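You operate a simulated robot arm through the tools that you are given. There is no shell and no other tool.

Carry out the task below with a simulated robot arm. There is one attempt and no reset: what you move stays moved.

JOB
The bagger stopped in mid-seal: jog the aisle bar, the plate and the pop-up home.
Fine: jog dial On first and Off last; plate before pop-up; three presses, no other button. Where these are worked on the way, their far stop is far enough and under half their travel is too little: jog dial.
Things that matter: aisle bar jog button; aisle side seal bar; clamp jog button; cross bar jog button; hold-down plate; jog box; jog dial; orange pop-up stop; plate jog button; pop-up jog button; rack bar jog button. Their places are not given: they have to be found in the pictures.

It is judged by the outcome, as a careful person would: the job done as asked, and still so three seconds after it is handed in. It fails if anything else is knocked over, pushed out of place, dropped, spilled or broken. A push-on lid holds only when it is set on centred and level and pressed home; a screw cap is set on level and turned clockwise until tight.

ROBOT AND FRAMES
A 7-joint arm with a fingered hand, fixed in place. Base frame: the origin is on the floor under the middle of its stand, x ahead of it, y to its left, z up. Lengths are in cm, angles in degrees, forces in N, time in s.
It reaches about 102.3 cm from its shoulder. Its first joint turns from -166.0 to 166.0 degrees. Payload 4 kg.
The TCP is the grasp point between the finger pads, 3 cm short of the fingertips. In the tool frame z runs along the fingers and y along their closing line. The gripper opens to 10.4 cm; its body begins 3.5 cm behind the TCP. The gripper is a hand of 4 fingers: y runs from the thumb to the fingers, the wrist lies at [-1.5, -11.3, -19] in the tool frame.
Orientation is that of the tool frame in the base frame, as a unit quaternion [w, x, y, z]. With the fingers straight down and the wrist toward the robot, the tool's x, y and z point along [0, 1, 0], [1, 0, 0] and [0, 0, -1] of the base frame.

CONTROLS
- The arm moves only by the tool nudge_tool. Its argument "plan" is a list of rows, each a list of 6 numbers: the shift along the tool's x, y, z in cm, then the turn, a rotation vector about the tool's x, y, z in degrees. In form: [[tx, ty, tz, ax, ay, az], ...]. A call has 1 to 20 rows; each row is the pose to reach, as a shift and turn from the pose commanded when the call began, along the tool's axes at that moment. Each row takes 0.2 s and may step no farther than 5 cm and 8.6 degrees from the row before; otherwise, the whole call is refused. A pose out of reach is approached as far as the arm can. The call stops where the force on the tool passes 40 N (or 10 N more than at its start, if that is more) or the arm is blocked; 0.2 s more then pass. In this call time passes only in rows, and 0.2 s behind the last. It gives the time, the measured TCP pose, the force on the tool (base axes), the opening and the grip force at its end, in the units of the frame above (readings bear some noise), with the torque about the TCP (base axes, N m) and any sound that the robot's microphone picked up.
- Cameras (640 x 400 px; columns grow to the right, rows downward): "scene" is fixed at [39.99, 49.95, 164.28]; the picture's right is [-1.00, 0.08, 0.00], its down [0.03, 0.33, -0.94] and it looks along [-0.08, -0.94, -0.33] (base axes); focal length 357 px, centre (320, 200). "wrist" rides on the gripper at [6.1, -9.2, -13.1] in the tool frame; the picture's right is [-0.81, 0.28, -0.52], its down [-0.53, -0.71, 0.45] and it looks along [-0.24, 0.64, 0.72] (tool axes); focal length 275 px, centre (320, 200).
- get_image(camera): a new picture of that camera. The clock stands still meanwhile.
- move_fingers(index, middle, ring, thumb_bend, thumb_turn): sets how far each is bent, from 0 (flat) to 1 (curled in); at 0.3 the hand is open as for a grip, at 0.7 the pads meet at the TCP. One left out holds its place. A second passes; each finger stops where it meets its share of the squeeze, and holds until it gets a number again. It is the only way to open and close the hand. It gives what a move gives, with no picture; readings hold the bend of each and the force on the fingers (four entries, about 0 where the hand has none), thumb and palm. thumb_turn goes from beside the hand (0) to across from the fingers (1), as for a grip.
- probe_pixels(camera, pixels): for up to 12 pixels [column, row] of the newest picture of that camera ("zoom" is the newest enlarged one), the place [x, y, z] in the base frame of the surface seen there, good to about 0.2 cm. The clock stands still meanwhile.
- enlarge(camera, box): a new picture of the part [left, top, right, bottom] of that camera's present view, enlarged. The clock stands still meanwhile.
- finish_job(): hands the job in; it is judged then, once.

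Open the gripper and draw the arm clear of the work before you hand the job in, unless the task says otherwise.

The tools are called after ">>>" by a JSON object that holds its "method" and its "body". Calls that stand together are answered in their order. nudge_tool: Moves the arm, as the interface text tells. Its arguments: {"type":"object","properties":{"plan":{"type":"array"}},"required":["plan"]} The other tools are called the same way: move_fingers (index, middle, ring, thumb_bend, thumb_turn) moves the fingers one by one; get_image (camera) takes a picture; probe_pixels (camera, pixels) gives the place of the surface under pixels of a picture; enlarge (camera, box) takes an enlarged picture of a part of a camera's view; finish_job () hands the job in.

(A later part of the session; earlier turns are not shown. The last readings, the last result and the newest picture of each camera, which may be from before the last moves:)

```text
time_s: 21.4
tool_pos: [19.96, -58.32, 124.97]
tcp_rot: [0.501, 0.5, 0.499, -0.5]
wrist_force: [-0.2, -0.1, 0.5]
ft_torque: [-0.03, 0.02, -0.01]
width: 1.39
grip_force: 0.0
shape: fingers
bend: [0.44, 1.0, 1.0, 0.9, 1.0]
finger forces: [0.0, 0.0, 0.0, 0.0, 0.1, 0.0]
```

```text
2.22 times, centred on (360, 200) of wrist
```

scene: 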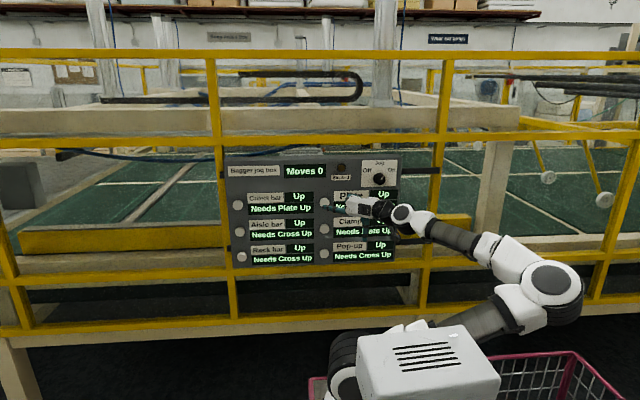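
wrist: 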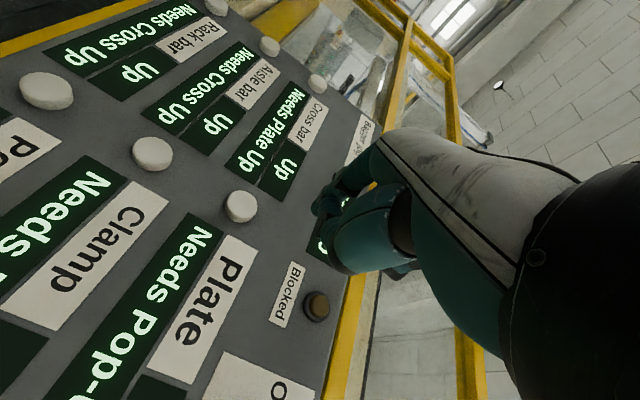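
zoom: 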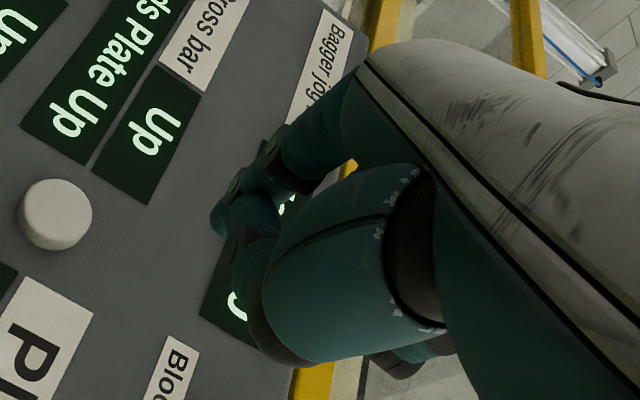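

The thumb at 0.9 lies close to the index, so I'll open it back to 0.8 and then probe the index tip.

>>> {"method": "move_fingers", "body": {"thumb_bend": 0.78}}

>>> {"method": "get_image", "body": {"camera": "wrist"}}

>>> {"method": "enlarge", "body": {"camera": "wrist", "box": [290, 150, 390, 250]}}

>>> {"method": "probe_pixels", "body": {"camera": "zoom", "pixels": [[230, 200], [240, 220], [220, 210], [250, 180], [260, 160], [240, 240], [210, 240], [260, 220], [280, 250], [200, 220], [215, 190], [290, 200]]}}

```text
time_s: 22.4
tool_pos: [19.75, -58.26, 124.77]
tcp_rot: [0.501, 0.501, 0.5, -0.499]
wrist_force: [-0.2, -0.3, -0.1]
ft_torque: [0.03, -0.01, 0.0]
width: 1.89
grip_force: 0.0
shape: fingers
bend: [0.45, 1.0, 1.0, 0.78, 1.0]
finger forces: [0.1, 0.0, 0.0, 0.0, 0.1, 0.0]
```

```text
taken
```

wrist: 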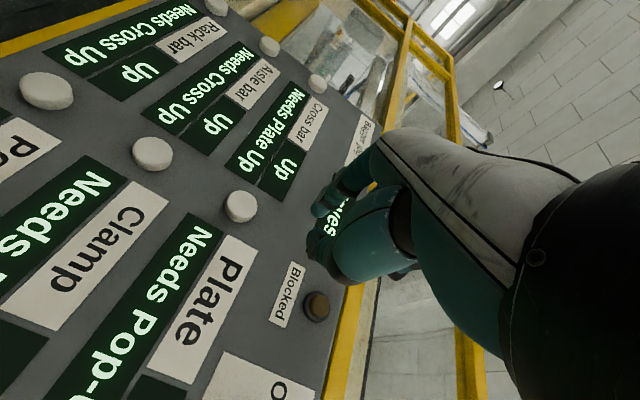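

```text
4.00 times, centred on (340, 200) of wrist
```

zoom: 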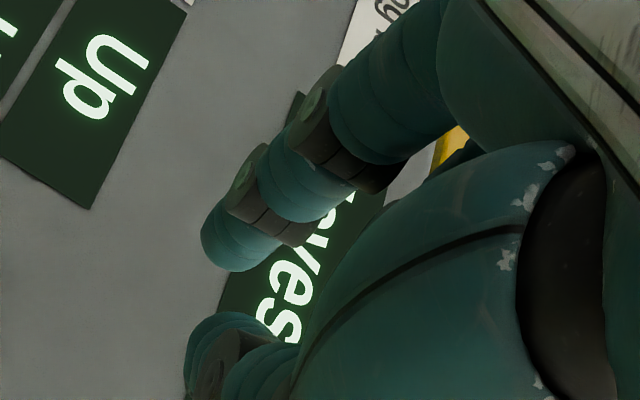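

```text
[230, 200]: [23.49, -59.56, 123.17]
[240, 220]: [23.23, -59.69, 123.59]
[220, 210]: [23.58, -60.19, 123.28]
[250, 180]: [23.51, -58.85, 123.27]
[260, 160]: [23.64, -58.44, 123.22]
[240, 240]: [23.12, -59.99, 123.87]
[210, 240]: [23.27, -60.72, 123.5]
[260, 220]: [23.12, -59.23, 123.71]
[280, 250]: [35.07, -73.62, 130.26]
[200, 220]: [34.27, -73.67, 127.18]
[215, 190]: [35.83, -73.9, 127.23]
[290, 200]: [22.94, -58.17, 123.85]
```

The index tip is at about tool (+0.9, +3.4, +2.8), leading the thumb by nearly 3 cm. I'll probe the three button faces in this wrist view: Plate (240, 206), Clamp (152, 154), Pop-up (46, 90), to fix their centres.

>>> {"method": "probe_pixels", "body": {"camera": "wrist", "pixels": [[240, 207], [227, 207], [254, 206], [241, 195], [240, 218], [152, 154], [46, 90], [270, 46], [318, 83], [30, 95], [62, 90]]}}

>>> {"method": "enlarge", "body": {"camera": "scene", "box": [215, 180, 345, 275]}}

```text
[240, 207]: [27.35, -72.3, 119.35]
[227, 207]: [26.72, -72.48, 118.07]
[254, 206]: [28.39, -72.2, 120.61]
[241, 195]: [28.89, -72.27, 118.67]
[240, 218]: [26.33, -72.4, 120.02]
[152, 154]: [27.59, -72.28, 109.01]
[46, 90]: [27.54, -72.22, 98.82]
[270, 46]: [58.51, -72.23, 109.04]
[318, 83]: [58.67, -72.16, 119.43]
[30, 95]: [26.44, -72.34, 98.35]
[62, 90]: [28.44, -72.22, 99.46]
```

```text
4.21 times, centred on (280, 228) of scene
```

zoom: 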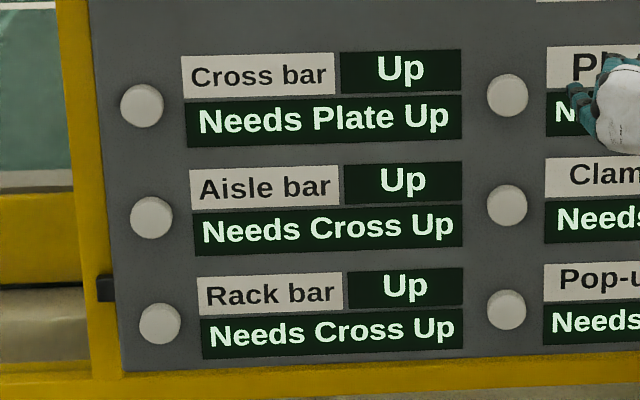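

Button centres: Plate ≈ (27.7, 119.4), Pop-up ≈ (27.7, 98.9), Aisle ≈ (59.0, 109.2), all with faces at y ≈ -72.3. I'll move the index tip in front of the Plate button, about 2.8 cm short of it.

>>> {"method": "nudge_tool", "body": {"plan": [[1.5, 1.5, 2, 0, 0, 0], [3, 3, 4, 0, 0, 0], [4.6, 4.46, 6.5, 0, 0, 0], [4.6, 4.46, 8.5, 0, 0, 0], [4.6, 4.46, 8.5, 0, 0, 0]]}}

>>> {"method": "get_image", "body": {"camera": "wrist"}}

>>> {"method": "enlarge", "body": {"camera": "wrist", "box": [230, 130, 390, 270]}}

>>> {"method": "enlarge", "body": {"camera": "scene", "box": [290, 160, 410, 250]}}

```text
time_s: 23.6
tool_pos: [24.45, -66.51, 120.33]
tcp_rot: [0.501, 0.501, 0.5, -0.499]
wrist_force: [-0.3, -0.3, -0.1]
ft_torque: [-0.02, -0.01, -0.01]
width: 1.89
grip_force: 0.1
shape: fingers
bend: [0.45, 1.0, 1.0, 0.78, 1.0]
finger forces: [0.1, 0.0, 0.1, 0.1, 0.0, 0.0]
```

```text
taken
```

wrist: 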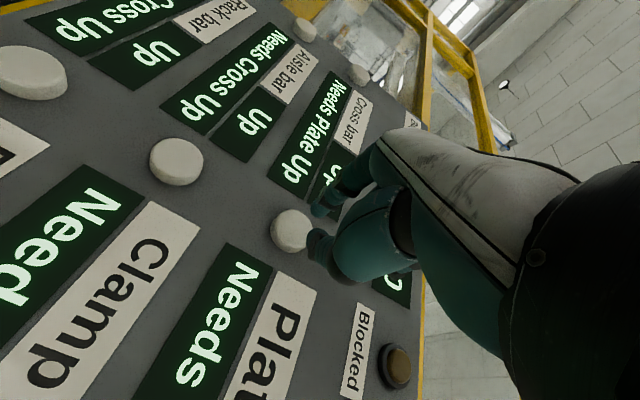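

```text
2.86 times, centred on (310, 200) of wrist
```

zoom: 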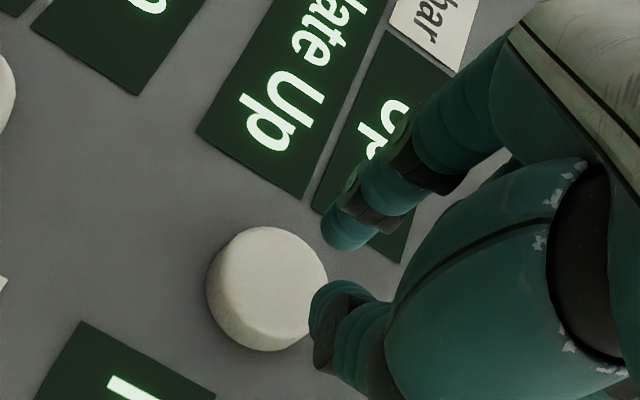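

```text
4.44 times, centred on (350, 205) of scene
```

zoom: 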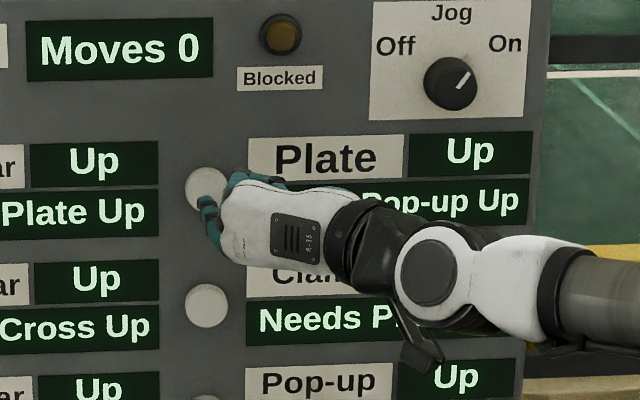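

I'll check the index tip (wrist ≈ (317, 212)) against the Plate button face (≈ (292, 230)).

>>> {"method": "probe_pixels", "body": {"camera": "wrist", "pixels": [[317, 212], [313, 213], [315, 208], [318, 206], [320, 217], [292, 230], [280, 215], [304, 245], [276, 238], [308, 222], [311, 237], [316, 245]]}}

```text
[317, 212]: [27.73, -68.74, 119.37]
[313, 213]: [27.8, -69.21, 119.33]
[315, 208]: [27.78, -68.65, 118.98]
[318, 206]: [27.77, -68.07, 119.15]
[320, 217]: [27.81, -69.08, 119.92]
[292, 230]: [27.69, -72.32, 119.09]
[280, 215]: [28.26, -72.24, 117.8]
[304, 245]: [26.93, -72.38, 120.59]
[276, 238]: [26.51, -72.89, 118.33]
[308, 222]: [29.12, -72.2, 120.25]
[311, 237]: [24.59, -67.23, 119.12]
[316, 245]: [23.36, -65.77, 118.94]
```

The tip is within about 0.7 cm of the button axis; I'll trim it 0.4 cm down and advance slowly until it just meets the face.

>>> {"method": "nudge_tool", "body": {"plan": [[0.4, -0.2, 1, 0, 0, 0], [0.4, -0.2, 2, 0, 0, 0], [0.4, -0.2, 2.6, 0, 0, 0], [0.4, -0.2, 2.9, 0, 0, 0]]}}

```text
time_s: 24.6
tool_pos: [24.17, -69.55, 119.84]
tcp_rot: [0.5, 0.501, 0.499, -0.499]
wrist_force: [-0.8, 2.7, 0.2]
ft_torque: [0.06, 0.01, 0.1]
width: 1.91
grip_force: 1.4
shape: fingers
bend: [0.45, 1.0, 1.0, 0.78, 1.0]
finger forces: [2.4, 0.0, 0.1, 0.0, 0.0, 0.0]
heard: click
```

A click was heard with 2.4 N on the index. I'll check the display before going further.

>>> {"method": "enlarge", "body": {"camera": "scene", "box": [215, 140, 415, 275]}}

>>> {"method": "get_image", "body": {"camera": "scene"}}

```text
2.96 times, centred on (315, 208) of scene
```

zoom: 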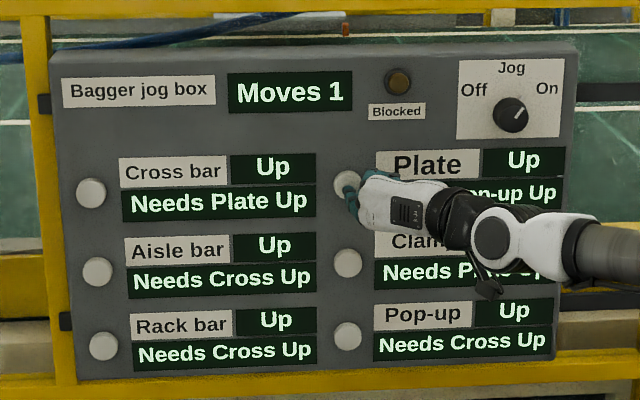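

```text
taken
```

scene: 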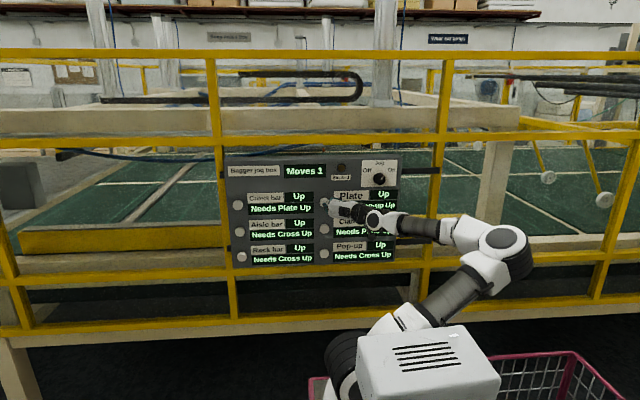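

The display reads "Moves 1": the Plate press registered. I'll withdraw straight back and watch the plate's state.

>>> {"method": "nudge_tool", "body": {"plan": [[0, 0, -1, 0, 0, 0], [0, 0, -3, 0, 0, 0], [0, 0, -6, 0, 0, 0], [0, 0, -7, 0, 0, 0]]}}

>>> {"method": "enlarge", "body": {"camera": "scene", "box": [215, 140, 415, 275]}}

>>> {"method": "get_image", "body": {"camera": "wrist"}}

```text
time_s: 25.6
tool_pos: [24.09, -62.46, 119.8]
tcp_rot: [0.501, 0.501, 0.498, -0.5]
wrist_force: [0.9, -0.8, 0.4]
ft_torque: [0.01, -0.02, 0.0]
width: 1.93
grip_force: 0.2
shape: fingers
bend: [0.45, 1.0, 1.0, 0.78, 1.0]
finger forces: [0.0, 0.0, 0.0, 0.0, 0.0, 0.0]
```

```text
2.96 times, centred on (315, 208) of scene
```

zoom: 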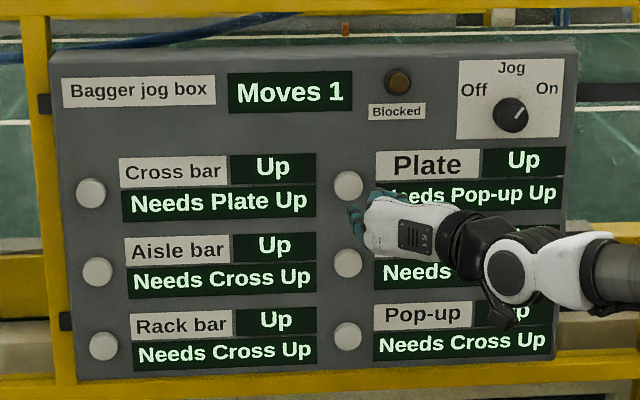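

```text
taken
```

wrist: 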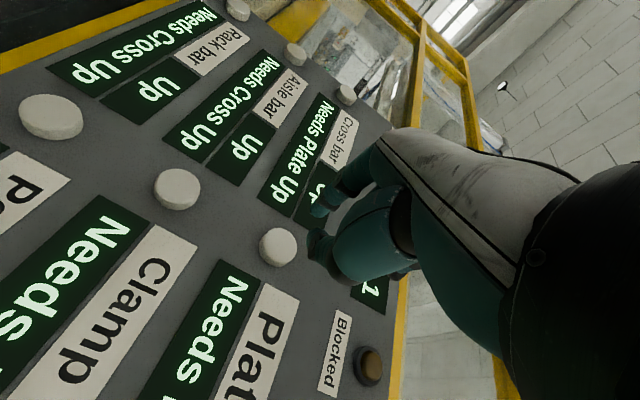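

The white piece that stood behind the panel's top edge has gone from view, so the plate is moving; its status still reads "Up". I'll look at that area again.

>>> {"method": "enlarge", "body": {"camera": "scene", "box": [180, 60, 480, 160]}}

>>> {"method": "nudge_tool", "body": {"plan": [[0, 0, 0, 0, 0, 0], [0, 0, 0, 0, 0, 0], [0, 0, 0, 0, 0, 0], [0, 0, 0, 0, 0, 0], [0, 0, 0, 0, 0, 0], [0, 0, 0, 0, 0, 0], [0, 0, 0, 0, 0, 0], [0, 0, 0, 0, 0, 0], [0, 0, 0, 0, 0, 0], [0, 0, 0, 0, 0, 0]]}}

>>> {"method": "get_image", "body": {"camera": "scene"}}

>>> {"method": "enlarge", "body": {"camera": "scene", "box": [215, 100, 415, 235]}}

```text
2.13 times, centred on (330, 110) of scene
```

zoom: 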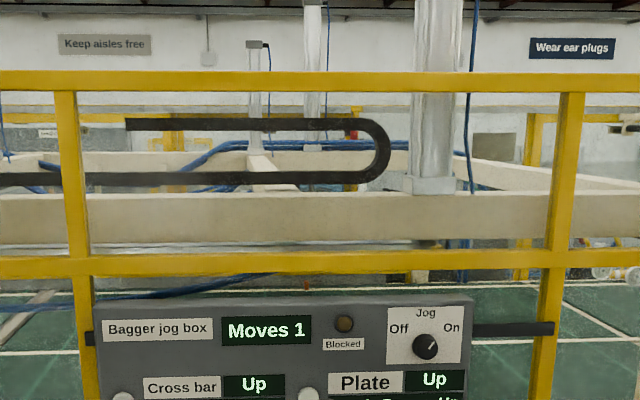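

```text
time_s: 27.8
tool_pos: [24.3, -62.35, 119.86]
tcp_rot: [0.501, 0.5, 0.5, -0.499]
wrist_force: [-0.1, -0.1, 0.4]
ft_torque: [0.0, 0.02, 0.01]
width: 1.9
grip_force: 0.0
shape: fingers
bend: [0.45, 1.0, 1.0, 0.78, 1.0]
finger forces: [0.0, 0.1, 0.0, 0.1, 0.0, 0.0]
```

```text
taken
```

scene: 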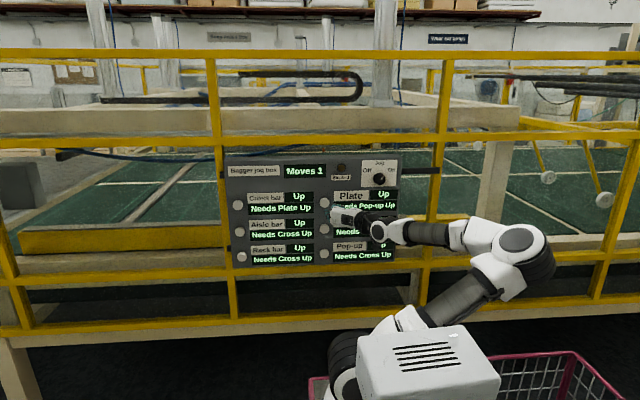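

```text
2.96 times, centred on (315, 168) of scene
```

zoom: 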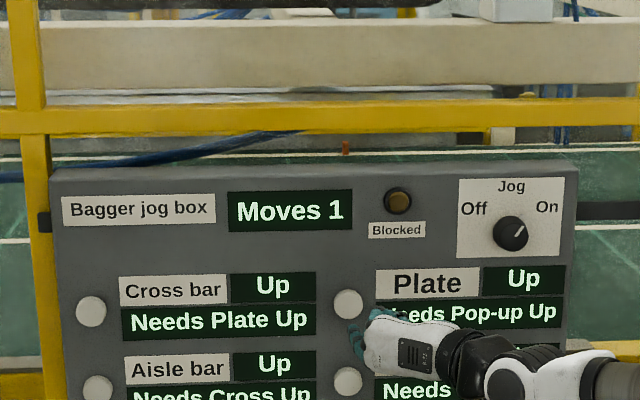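

Moves 1 and the Blocked lamp is unlit; the plate has left its place beside the orange pop-up at scene (323, 150). Before going down to the Pop-up button I'll probe the arm and its stand, to be sure there is room.

>>> {"method": "probe_pixels", "body": {"camera": "scene", "pixels": [[425, 335], [425, 370], [480, 375], [350, 360], [400, 325], [440, 295], [515, 240], [530, 260], [450, 235], [400, 232], [560, 365], [323, 150]]}}

```text
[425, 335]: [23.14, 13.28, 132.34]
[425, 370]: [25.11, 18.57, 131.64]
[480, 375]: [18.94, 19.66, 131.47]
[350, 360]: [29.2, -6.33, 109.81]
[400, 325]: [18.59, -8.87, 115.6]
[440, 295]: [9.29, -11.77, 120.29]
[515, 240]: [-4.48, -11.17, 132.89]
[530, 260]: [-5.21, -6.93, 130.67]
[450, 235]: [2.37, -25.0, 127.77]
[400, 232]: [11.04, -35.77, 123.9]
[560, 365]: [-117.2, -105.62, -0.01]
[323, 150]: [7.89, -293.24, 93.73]
```

There is free room below the forearm. I'll lower the hand 20.5 cm at y ≈ -62 to stand before the Pop-up button.

>>> {"method": "nudge_tool", "body": {"plan": [[3.4, 0, 0, 0, 0, 0], [6.8, 0, 0, 0, 0, 0], [10.2, 0, 0, 0, 0, 0], [13.6, 0, 0, 0, 0, 0], [17, 0, 0, 0, 0, 0], [20.5, 0, 0, 0, 0, 0], [20.5, 0, 0, 0, 0, 0]]}}

>>> {"method": "get_image", "body": {"camera": "wrist"}}

>>> {"method": "get_image", "body": {"camera": "scene"}}

```text
time_s: 29.4
tool_pos: [24.25, -62.16, 99.26]
tcp_rot: [0.502, 0.5, 0.499, -0.5]
wrist_force: [-0.2, -0.8, 0.1]
ft_torque: [0.02, -0.01, 0.04]
width: 1.88
grip_force: 0.0
shape: fingers
bend: [0.45, 1.0, 1.0, 0.78, 1.0]
finger forces: [0.1, 0.0, 0.0, 0.0, 0.0, 0.0]
```

```text
taken
```

wrist: 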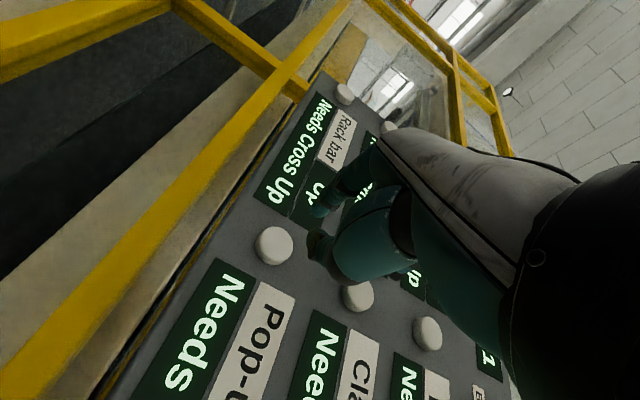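

```text
taken
```

scene: 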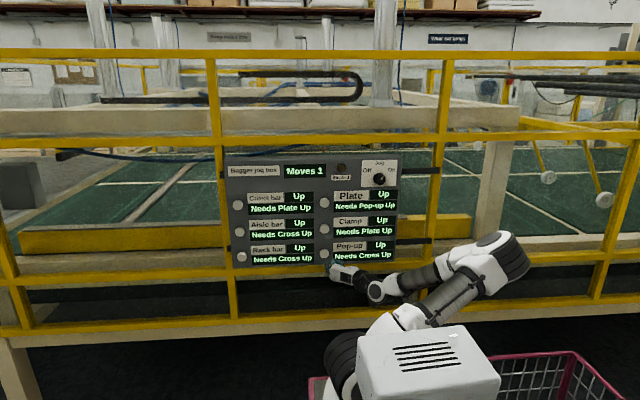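

The Pop-up button shows at (273, 245) in the wrist view and the index tip near (317, 212). I'll probe both.

>>> {"method": "probe_pixels", "body": {"camera": "wrist", "pixels": [[273, 245], [261, 232], [285, 258], [260, 250], [287, 240], [317, 212], [313, 213], [318, 206], [358, 297], [427, 335]]}}

>>> {"method": "enlarge", "body": {"camera": "scene", "box": [215, 140, 415, 275]}}

```text
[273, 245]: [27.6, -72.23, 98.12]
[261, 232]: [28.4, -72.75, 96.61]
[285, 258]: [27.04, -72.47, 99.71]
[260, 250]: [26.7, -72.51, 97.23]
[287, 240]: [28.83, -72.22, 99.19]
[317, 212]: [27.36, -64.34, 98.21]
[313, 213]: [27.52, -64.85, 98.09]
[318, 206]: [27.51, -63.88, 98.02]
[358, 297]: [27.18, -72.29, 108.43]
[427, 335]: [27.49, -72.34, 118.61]
```

```text
2.96 times, centred on (315, 208) of scene
```

zoom: 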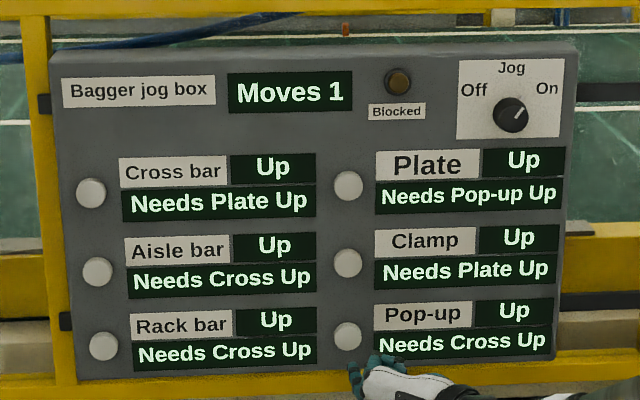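

The tip is aligned on the Pop-up button within a few millimetres. I'll press with the same 7 cm advance that clicked before.

>>> {"method": "nudge_tool", "body": {"plan": [[0, 0, 2.5, 0, 0, 0], [0, 0, 4.5, 0, 0, 0], [0, 0, 6, 0, 0, 0], [0, 0, 6.7, 0, 0, 0], [0, 0, 7, 0, 0, 0]]}}

>>> {"method": "enlarge", "body": {"camera": "scene", "box": [215, 140, 415, 275]}}

```text
time_s: 30.6
tool_pos: [24.37, -69.45, 99.32]
tcp_rot: [0.501, 0.501, 0.498, -0.499]
wrist_force: [0.2, 1.9, -0.2]
ft_torque: [0.02, 0.01, 0.07]
width: 1.84
grip_force: 1.3
shape: fingers
bend: [0.45, 1.0, 1.0, 0.78, 1.0]
finger forces: [2.3, 0.1, 0.0, 0.0, 0.0, 0.0]
heard: click
```

```text
2.96 times, centred on (315, 208) of scene
```

zoom: 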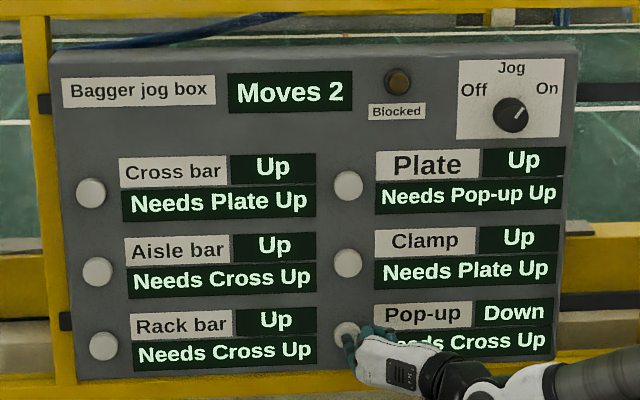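

Moves 2, and Pop-up now reads "Down". I'll withdraw from the button and then examine where the plate stands, since its status never changed from "Up".

>>> {"method": "nudge_tool", "body": {"plan": [[0, 0, -1, 0, 0, 0], [0, 0, -3, 0, 0, 0], [0, 0, -6, 0, 0, 0], [0, 0, -8, 0, 0, 0]]}}

>>> {"method": "get_image", "body": {"camera": "scene"}}

>>> {"method": "enlarge", "body": {"camera": "scene", "box": [220, 40, 440, 180]}}

>>> {"method": "enlarge", "body": {"camera": "scene", "box": [60, 40, 280, 180]}}

>>> {"method": "enlarge", "body": {"camera": "scene", "box": [420, 40, 640, 180]}}

```text
time_s: 31.6
tool_pos: [24.21, -61.47, 99.45]
tcp_rot: [0.501, 0.5, 0.498, -0.5]
wrist_force: [-0.6, -0.2, 0.3]
ft_torque: [-0.02, 0.01, 0.02]
width: 1.85
grip_force: 0.1
shape: fingers
bend: [0.45, 1.0, 1.0, 0.78, 1.0]
finger forces: [0.0, 0.1, 0.0, 0.1, 0.1, 0.1]
```

```text
taken
```

scene: 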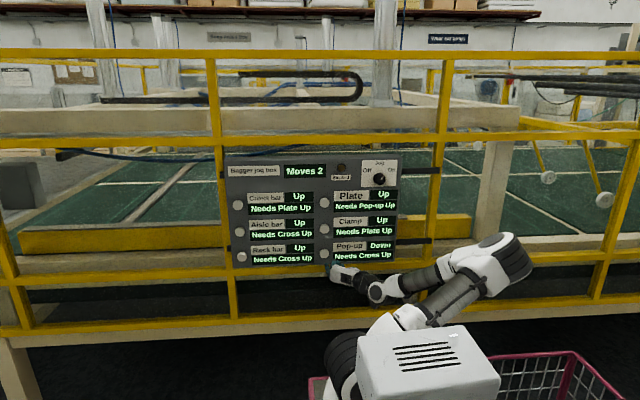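

```text
2.86 times, centred on (330, 110) of scene
```

zoom: 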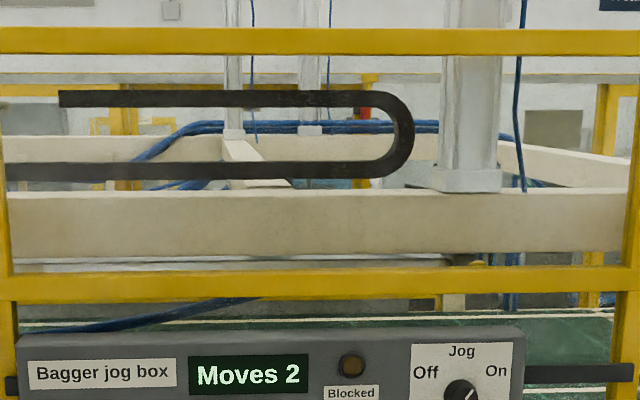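

```text
2.86 times, centred on (170, 110) of scene
```

zoom: 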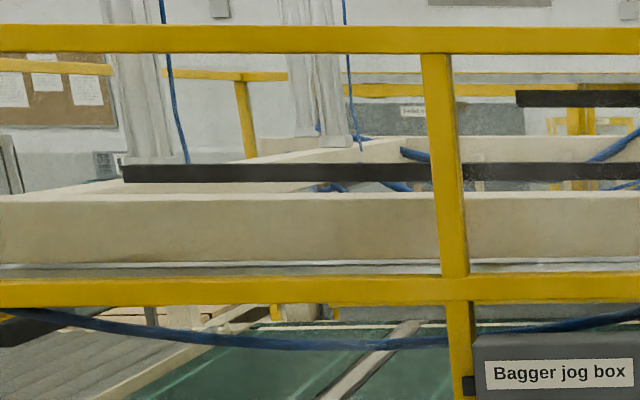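

```text
2.86 times, centred on (530, 110) of scene
```

zoom: 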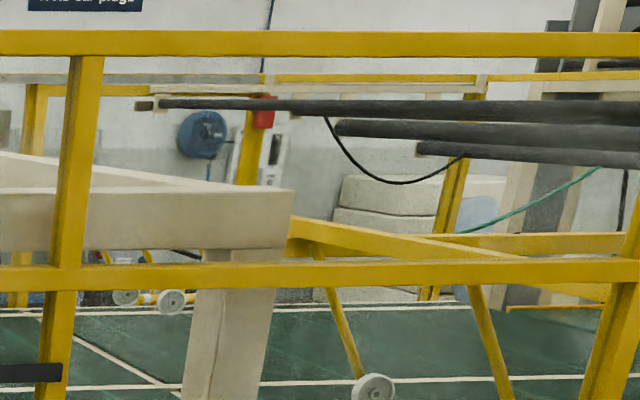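

The orange pop-up has sunk out of view and the plate has lifted away from the table where it first lay, so "Up" now fits what is seen. Next is the Aisle bar button at about (59.0, 109.2); I'll move across at y ≈ -61.5, well clear of the panel.

>>> {"method": "nudge_tool", "body": {"plan": [[-1.3, 3.9, 0, 0, 0, 0], [-2.6, 7.8, 0, 0, 0, 0], [-3.9, 11.7, 0, 0, 0, 0], [-5.2, 15.7, 0, 0, 0, 0], [-6.5, 19.6, 0, 0, 0, 0], [-7.8, 23.5, 0, 0, 0, 0], [-9.1, 27.5, 0, 0, 0, 0], [-10.4, 31.4, 0, 0, 0, 0], [-10.4, 31.4, 0, 0, 0, 0]]}}

>>> {"method": "get_image", "body": {"camera": "wrist"}}

>>> {"method": "get_image", "body": {"camera": "scene"}}

```text
time_s: 33.6
tool_pos: [55.64, -61.39, 109.93]
tcp_rot: [0.501, 0.501, 0.499, -0.499]
wrist_force: [0.6, 0.0, -0.9]
ft_torque: [0.01, -0.02, 0.01]
width: 1.88
grip_force: 0.0
shape: fingers
bend: [0.45, 1.0, 1.0, 0.78, 1.0]
finger forces: [0.1, 0.0, 0.0, 0.0, 0.1, 0.0]
```

```text
taken
```

wrist: 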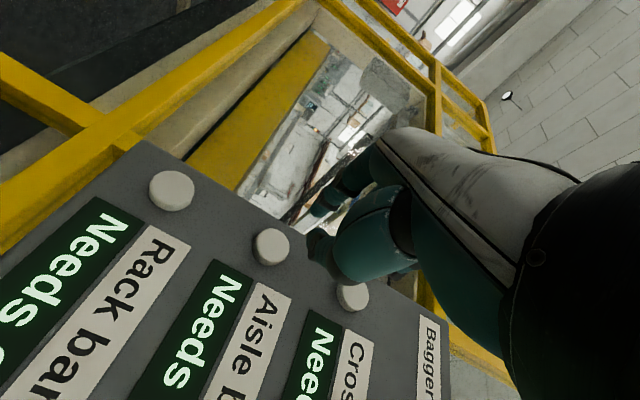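

```text
taken
```

scene: 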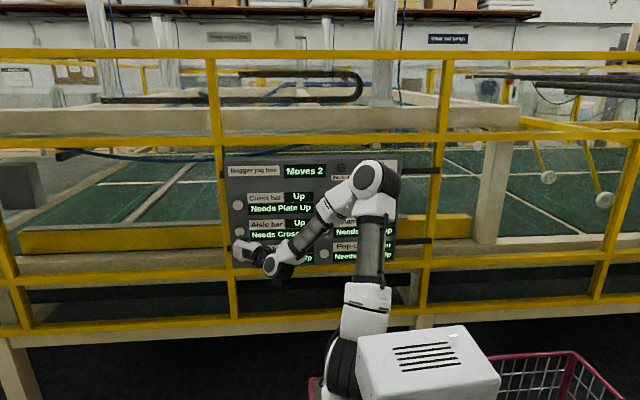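

The Aisle button shows at (271, 246) in the wrist view, the one beside the "Aisle b…" label, with the index tip near (317, 210). I'll probe both to confirm alignment.

>>> {"method": "probe_pixels", "body": {"camera": "wrist", "pixels": [[271, 246], [257, 240], [285, 254], [261, 256], [283, 238], [317, 212], [314, 211], [318, 206], [172, 189], [352, 296]]}}

>>> {"method": "enlarge", "body": {"camera": "wrist", "box": [220, 160, 380, 310]}}

```text
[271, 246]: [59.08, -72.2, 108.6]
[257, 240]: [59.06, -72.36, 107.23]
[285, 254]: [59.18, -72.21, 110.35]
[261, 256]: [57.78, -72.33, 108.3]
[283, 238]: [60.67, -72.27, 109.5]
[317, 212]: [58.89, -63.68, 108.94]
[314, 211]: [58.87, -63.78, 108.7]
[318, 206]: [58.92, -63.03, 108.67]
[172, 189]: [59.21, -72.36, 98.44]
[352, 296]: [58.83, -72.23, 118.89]
```

```text
2.67 times, centred on (300, 235) of wrist
```

zoom: 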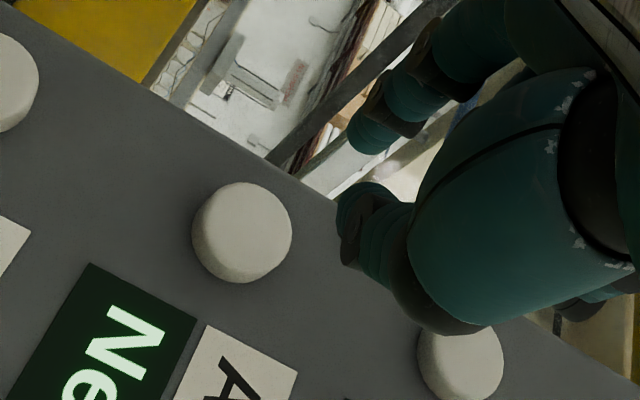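

Button centre ≈ (59.2, 108.8) and tip ≈ (59.1, 109.3): aligned. I'll press with an 8 cm advance, slow at the end, as with the other two.

>>> {"method": "nudge_tool", "body": {"plan": [[0.3, 0, 2.5, 0, 0, 0], [0.4, 0, 5, 0, 0, 0], [0.4, 0, 6.8, 0, 0, 0], [0.4, 0, 7.6, 0, 0, 0], [0.4, 0, 8, 0, 0, 0]]}}

>>> {"method": "enlarge", "body": {"camera": "scene", "box": [215, 140, 415, 275]}}

```text
time_s: 34.8
tool_pos: [55.52, -69.43, 109.76]
tcp_rot: [0.501, 0.502, 0.499, -0.499]
wrist_force: [0.1, 2.1, 0.5]
ft_torque: [0.0, 0.05, 0.13]
width: 1.9
grip_force: 0.8
shape: fingers
bend: [0.45, 1.0, 1.0, 0.78, 1.0]
finger forces: [2.5, 0.1, 0.1, 0.1, 0.0, 0.1]
heard: click
```

```text
2.96 times, centred on (315, 208) of scene
```

zoom: 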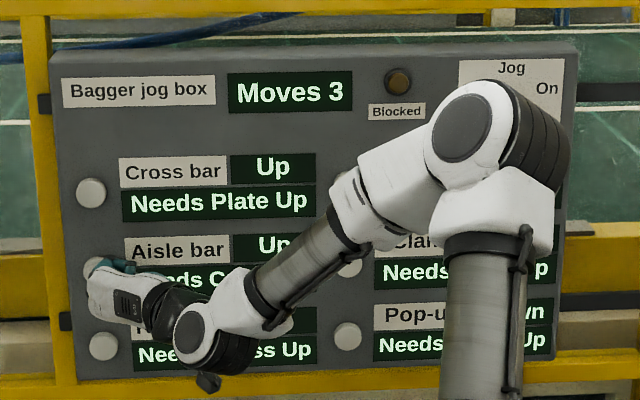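

Moves 3 with a click. I'll withdraw and check the panel and the machine.

>>> {"method": "nudge_tool", "body": {"plan": [[0, 0, -1, 0, 0, 0], [0, 0, -3, 0, 0, 0], [0, 0, -6, 0, 0, 0], [0, 0, -9, 0, 0, 0], [0, 0, -12, 0, 0, 0], [0, 0, -12, 0, 0, 0]]}}

>>> {"method": "get_image", "body": {"camera": "scene"}}

>>> {"method": "enlarge", "body": {"camera": "scene", "box": [215, 140, 415, 275]}}

```text
time_s: 36.2
tool_pos: [55.51, -57.55, 109.34]
tcp_rot: [0.501, 0.501, 0.499, -0.499]
wrist_force: [0.5, 0.3, 0.3]
ft_torque: [0.03, 0.0, 0.0]
width: 1.91
grip_force: 0.0
shape: fingers
bend: [0.45, 1.0, 1.0, 0.78, 1.0]
finger forces: [0.1, 0.0, 0.0, 0.0, 0.0, 0.1]
```

```text
taken
```

scene: 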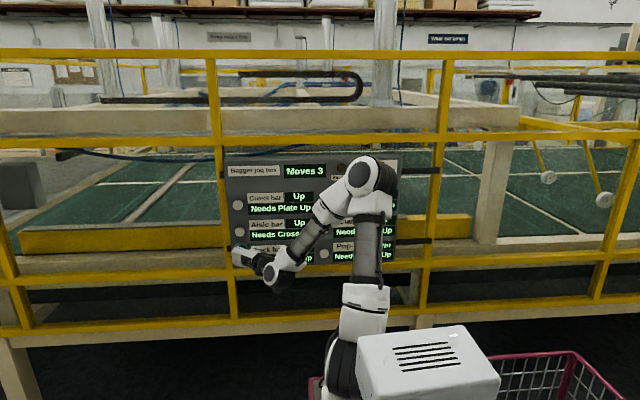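

```text
2.96 times, centred on (315, 208) of scene
```

zoom: 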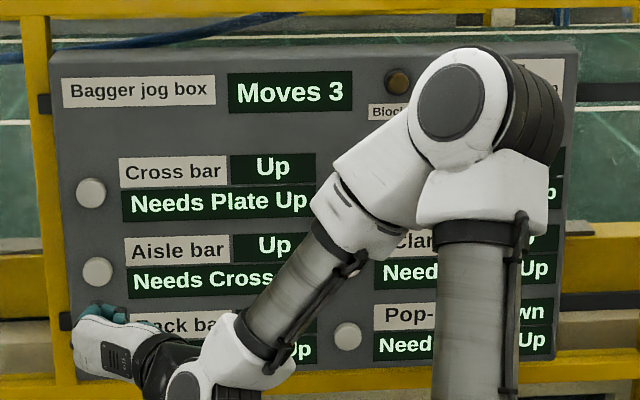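

Aisle bar reads "Up" and the counter says 3. I'll compare the machine behind with the first pictures to see that the aisle side seal bar has moved.

>>> {"method": "enlarge", "body": {"camera": "scene", "box": [0, 60, 240, 250]}}

>>> {"method": "enlarge", "body": {"camera": "scene", "box": [400, 60, 640, 250]}}

>>> {"method": "enlarge", "body": {"camera": "scene", "box": [200, 30, 440, 170]}}

>>> {"method": "get_image", "body": {"camera": "wrist"}}

```text
2.11 times, centred on (120, 155) of scene
```

zoom: 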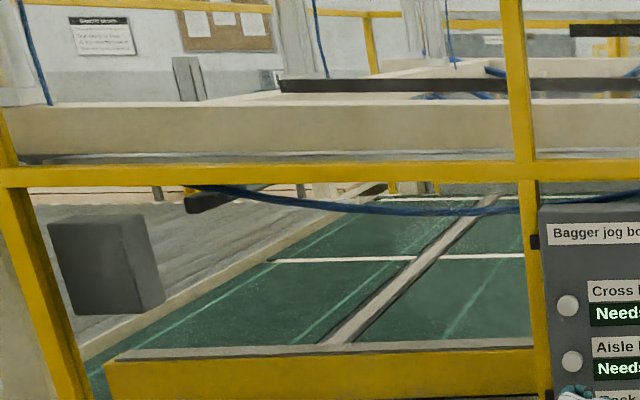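

```text
2.11 times, centred on (520, 155) of scene
```

zoom: 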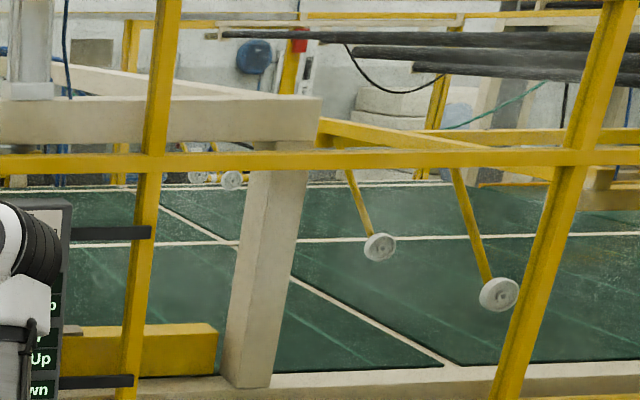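

```text
2.67 times, centred on (320, 100) of scene
```

zoom: 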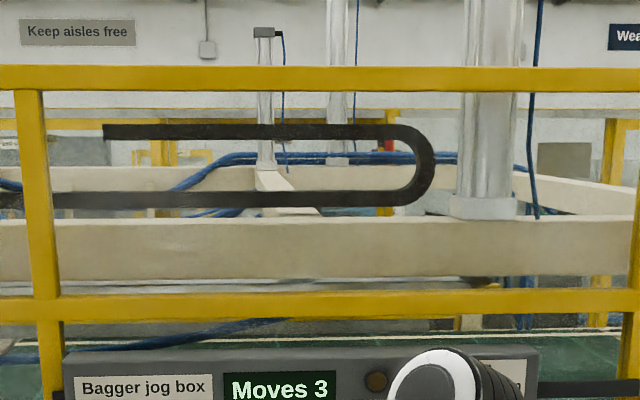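

```text
taken
```

wrist: 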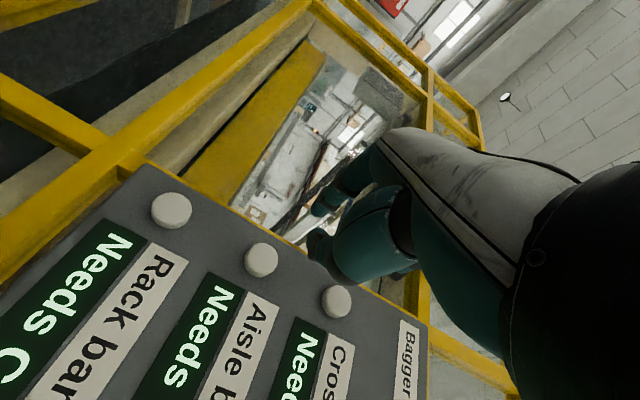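

The plate and the pop-up have left their starting places; the Blocked lamp is unlit and exactly three moves are counted. Now for the dial: I'll open the grip (ring curled) and return toward the dial along the way I came.

>>> {"method": "move_fingers", "body": {"index": 0.4, "middle": 0.4, "ring": 1.0, "thumb_bend": 0.4, "thumb_turn": 1.0}}

>>> {"method": "nudge_tool", "body": {"plan": [[-1, -4, 0, 0, 0, 0], [-2, -8, 0, 0, 0, 0], [-3.5, -12, 0, 0, 0, 0], [-5, -16, 0, 0, 0, 0], [-6.5, -20, 0, 0, 0, 0], [-8, -24, 0, 0, 0, 0], [-10, -28, 0, 0, 0, 0], [-12, -31.5, 0, 0, 0, 0], [-12, -31.5, 0, 0, 0, 0]]}}

>>> {"method": "get_image", "body": {"camera": "scene"}}

```text
time_s: 37.2
tool_pos: [55.52, -57.68, 109.36]
tcp_rot: [0.501, 0.501, 0.498, -0.5]
wrist_force: [-0.4, 0.8, -0.3]
ft_torque: [0.01, 0.01, -0.01]
width: 7.73
grip_force: 0.0
shape: fingers
bend: [0.4, 0.4, 1.0, 0.4, 0.99]
finger forces: [0.0, 0.0, 0.1, 0.1, 0.1, 0.0]
```

```text
time_s: 39.2
tool_pos: [24.18, -57.65, 121.53]
tcp_rot: [0.5, 0.501, 0.499, -0.499]
wrist_force: [-0.6, 1.0, 0.0]
ft_torque: [-0.01, -0.01, 0.01]
width: 7.74
grip_force: 0.1
shape: fingers
bend: [0.4, 0.4, 1.0, 0.4, 0.99]
finger forces: [0.0, 0.0, 0.0, 0.0, 0.0, 0.1]
```

```text
taken
```

scene: 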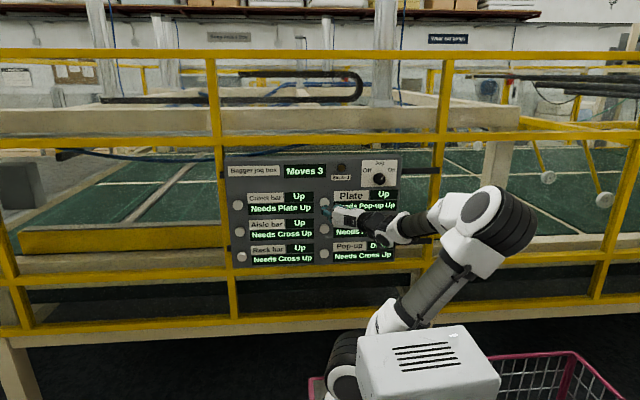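

The panel reads Moves 3 and the way is clear. I'll go in front of the dial, at about (8.1, -59, 128), pre-turned +35° for the counter-clockwise turn.

>>> {"method": "nudge_tool", "body": {"plan": [[-1.1, -2.7, 0.25, 0, 0, 5.8], [-2.2, -5.35, 0.5, 0, 0, 11.7], [-3.25, -8, 0.75, 0, 0, 17.5], [-4.3, -10.7, 1, 0, 0, 23.3], [-5.4, -13.4, 1.25, 0, 0, 29.2], [-6.5, -16.05, 1.5, 0, 0, 35], [-6.5, -16.05, 1.5, 0, 0, 35]]}}

>>> {"method": "get_image", "body": {"camera": "wrist"}}

>>> {"method": "enlarge", "body": {"camera": "scene", "box": [320, 140, 440, 230]}}

```text
time_s: 40.8
tool_pos: [7.87, -59.1, 127.91]
tcp_rot: [0.629, 0.628, 0.324, -0.325]
wrist_force: [-0.3, 0.0, 0.4]
ft_torque: [0.04, 0.0, 0.02]
width: 7.78
grip_force: 0.1
shape: fingers
bend: [0.4, 0.4, 1.0, 0.4, 0.99]
finger forces: [0.0, 0.0, 0.0, 0.0, 0.0, 0.0]
```

```text
taken
```

wrist: 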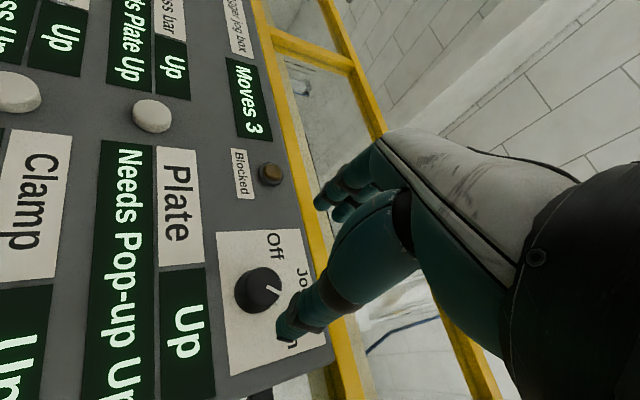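

```text
4.44 times, centred on (380, 185) of scene
```

zoom: 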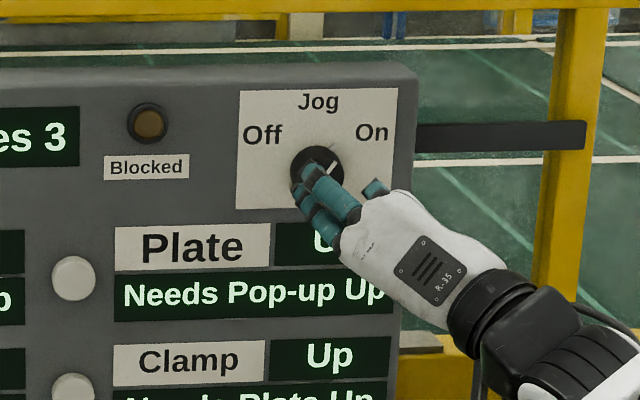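

Aligned on the knob. I'll advance 10.6 cm to the same depth as before (y ≈ -69.7).

>>> {"method": "nudge_tool", "body": {"plan": [[0, 0.15, 3.5, 0, 0, 0], [0, 0.15, 7, 0, 0, 0], [0, 0.15, 9.3, 0, 0, 0], [0, 0.15, 10.6, 0, 0, 0], [0, 0.15, 10.6, 0, 0, 0]]}}

>>> {"method": "get_image", "body": {"camera": "wrist"}}

>>> {"method": "enlarge", "body": {"camera": "scene", "box": [340, 150, 420, 210]}}

```text
time_s: 42.0
tool_pos: [8.2, -69.61, 127.95]
tcp_rot: [0.628, 0.628, 0.326, -0.325]
wrist_force: [0.1, -0.2, 0.6]
ft_torque: [0.0, 0.01, 0.0]
width: 7.74
grip_force: 0.1
shape: fingers
bend: [0.4, 0.4, 1.0, 0.4, 0.99]
finger forces: [0.0, 0.0, 0.0, 0.1, 0.0, 0.0]
```

```text
taken
```

wrist: 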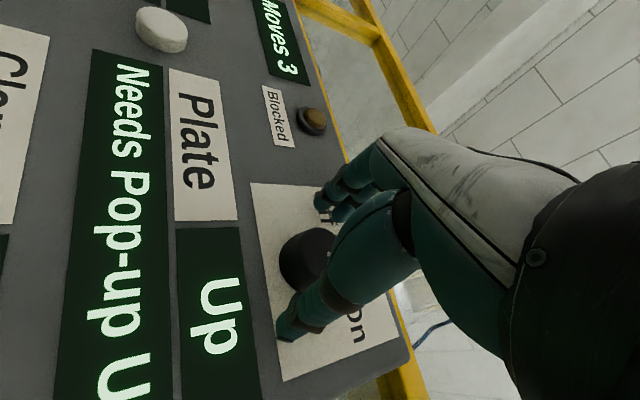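

```text
6.67 times, centred on (380, 180) of scene
```

zoom: 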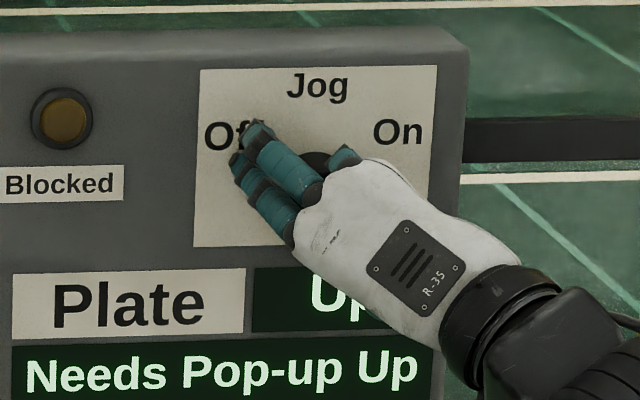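

No contact with the panel, and the knob lies between the thumb and the fingers. I'll close on it.

>>> {"method": "move_fingers", "body": {"index": 0.5, "middle": 0.5, "thumb_bend": 0.5}}

>>> {"method": "move_fingers", "body": {"index": 0.65, "middle": 0.65, "thumb_bend": 0.65}}

```text
time_s: 43.0
tool_pos: [8.15, -69.55, 127.86]
tcp_rot: [0.627, 0.628, 0.325, -0.326]
wrist_force: [0.1, 1.1, 0.1]
ft_torque: [-0.01, -0.01, -0.05]
width: 5.25
grip_force: 0.0
shape: fingers
bend: [0.5, 0.5, 1.0, 0.5, 1.0]
finger forces: [0.1, 0.0, 0.0, 0.0, 0.0, 0.1]
```

```text
time_s: 44.0
tool_pos: [8.18, -69.61, 127.89]
tcp_rot: [0.628, 0.627, 0.325, -0.326]
wrist_force: [5.2, 0.0, 3.8]
ft_torque: [-0.13, 0.0, 0.12]
width: 3.14
grip_force: 8.3
shape: fingers
bend: [0.58, 0.59, 1.0, 0.59, 1.0]
finger forces: [4.7, 6.0, 0.0, 0.0, 5.6, 0.1]
```

The knob is held again (4.7, 6.0 and 5.6 N). I'll turn counter-clockwise, first 36°.

>>> {"method": "nudge_tool", "body": {"plan": [[0, 0, 0, 0, 0, -6], [0, 0, 0, 0, 0, -12], [0, 0, 0, 0, 0, -18], [0, 0, 0, 0, 0, -24], [0, 0, 0, 0, 0, -30], [0, 0, 0, 0, 0, -36]]}}

>>> {"method": "enlarge", "body": {"camera": "scene", "box": [340, 150, 420, 210]}}

```text
time_s: 45.4
tool_pos: [8.13, -69.56, 127.76]
tcp_rot: [0.496, 0.496, 0.504, -0.504]
wrist_force: [1.9, 4.0, 2.5]
ft_torque: [-0.11, -0.01, 0.07]
width: 3.15
grip_force: 8.8
shape: fingers
bend: [0.59, 0.6, 1.0, 0.58, 1.0]
finger forces: [3.6, 5.6, 0.0, 0.0, 7.6, 0.1]
```

```text
6.67 times, centred on (380, 180) of scene
```

zoom: 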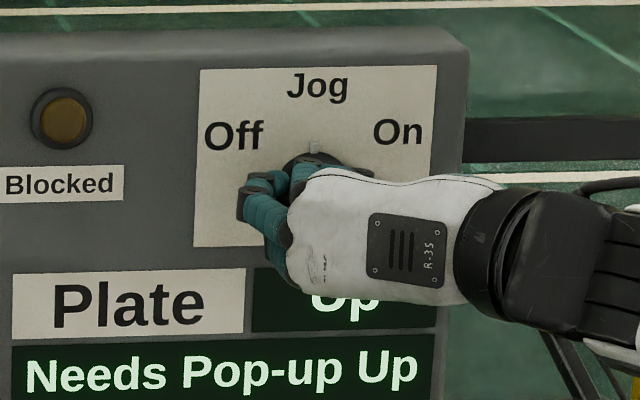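

The white tab now points straight up at (313, 147), so the knob follows. I'll turn another 36°.

>>> {"method": "nudge_tool", "body": {"plan": [[0, 0, 0, 0, 0, -6], [0, 0, 0, 0, 0, -12], [0, 0, 0, 0, 0, -18], [0, 0, 0, 0, 0, -24], [0, 0, 0, 0, 0, -30], [0, 0, 0, 0, 0, -36]]}}

>>> {"method": "enlarge", "body": {"camera": "scene", "box": [340, 150, 420, 210]}}

>>> {"method": "get_image", "body": {"camera": "wrist"}}

```text
time_s: 46.8
tool_pos: [8.08, -69.62, 127.77]
tcp_rot: [-0.315, -0.317, -0.632, 0.633]
wrist_force: [-2.9, 2.9, -2.9]
ft_torque: [0.03, 0.0, -0.11]
width: 3.15
grip_force: 8.4
shape: fingers
bend: [0.6, 0.61, 1.0, 0.58, 1.0]
finger forces: [4.1, 3.5, 0.0, 0.0, 8.6, 0.0]
```

```text
6.67 times, centred on (380, 180) of scene
```

zoom: 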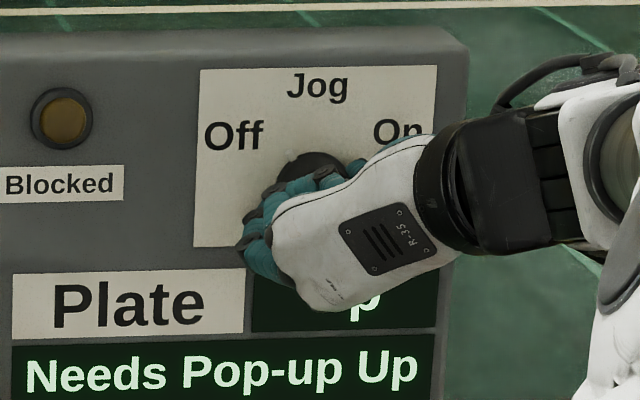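

```text
taken
```

wrist: 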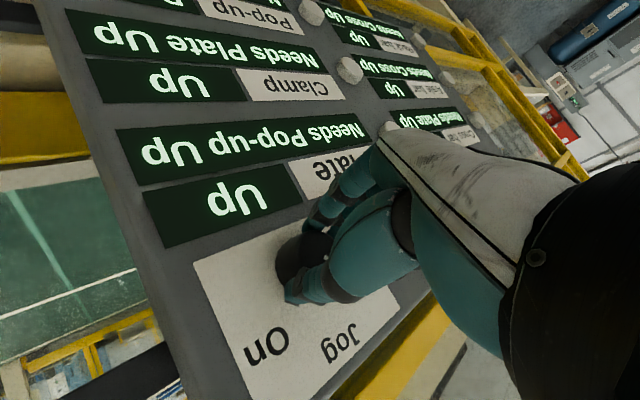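

About 72° has been turned. I'll open the fingers wide and back away to see where the pointer stands.

>>> {"method": "move_fingers", "body": {"index": 0.4, "middle": 0.4, "thumb_bend": 0.4}}

>>> {"method": "nudge_tool", "body": {"plan": [[0, 0, -2, 0, 0, 0], [0, 0, -5, 0, 0, 0], [0, 0, -8, 0, 0, 0], [0, 0, -11, 0, 0, 0], [0, 0, -14, 0, 0, 0], [0, 0, -14, 0, 0, 0]]}}

>>> {"method": "get_image", "body": {"camera": "wrist"}}

>>> {"method": "enlarge", "body": {"camera": "scene", "box": [354, 155, 402, 190]}}

```text
time_s: 47.8
tool_pos: [8.16, -69.5, 127.9]
tcp_rot: [-0.316, -0.318, -0.632, 0.632]
wrist_force: [-0.3, 0.4, 0.9]
ft_torque: [0.02, -0.01, 0.0]
width: 7.72
grip_force: 0.0
shape: fingers
bend: [0.4, 0.4, 1.0, 0.4, 0.99]
finger forces: [0.0, 0.1, 0.1, 0.0, 0.0, 0.1]
```

```text
time_s: 49.2
tool_pos: [8.1, -55.72, 127.93]
tcp_rot: [-0.317, -0.317, -0.632, 0.632]
wrist_force: [0.0, -0.7, -0.3]
ft_torque: [0.01, 0.01, 0.03]
width: 7.76
grip_force: 0.0
shape: fingers
bend: [0.4, 0.4, 1.0, 0.4, 0.99]
finger forces: [0.0, 0.0, 0.0, 0.0, 0.0, 0.0]
```

```text
taken
```

wrist: 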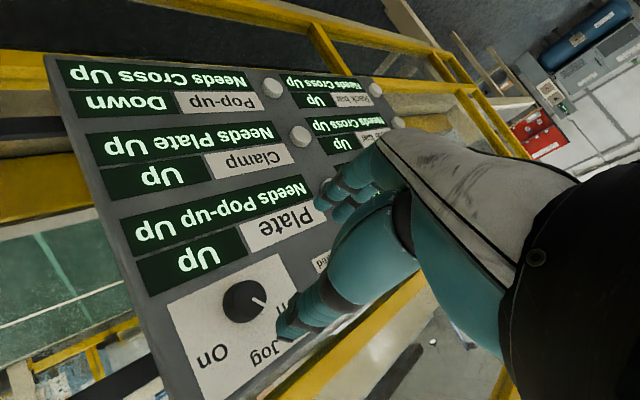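

```text
11.43 times, centred on (378, 172) of scene
```

zoom: 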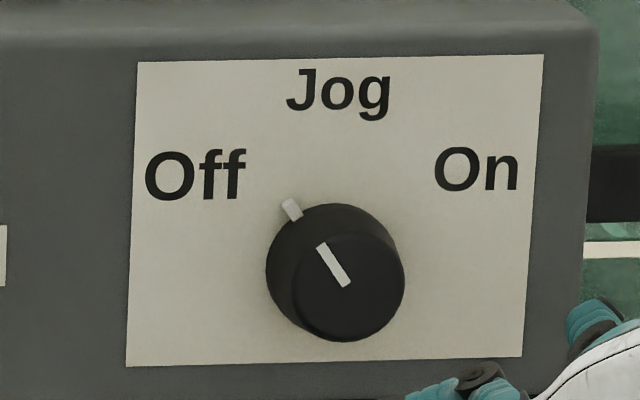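

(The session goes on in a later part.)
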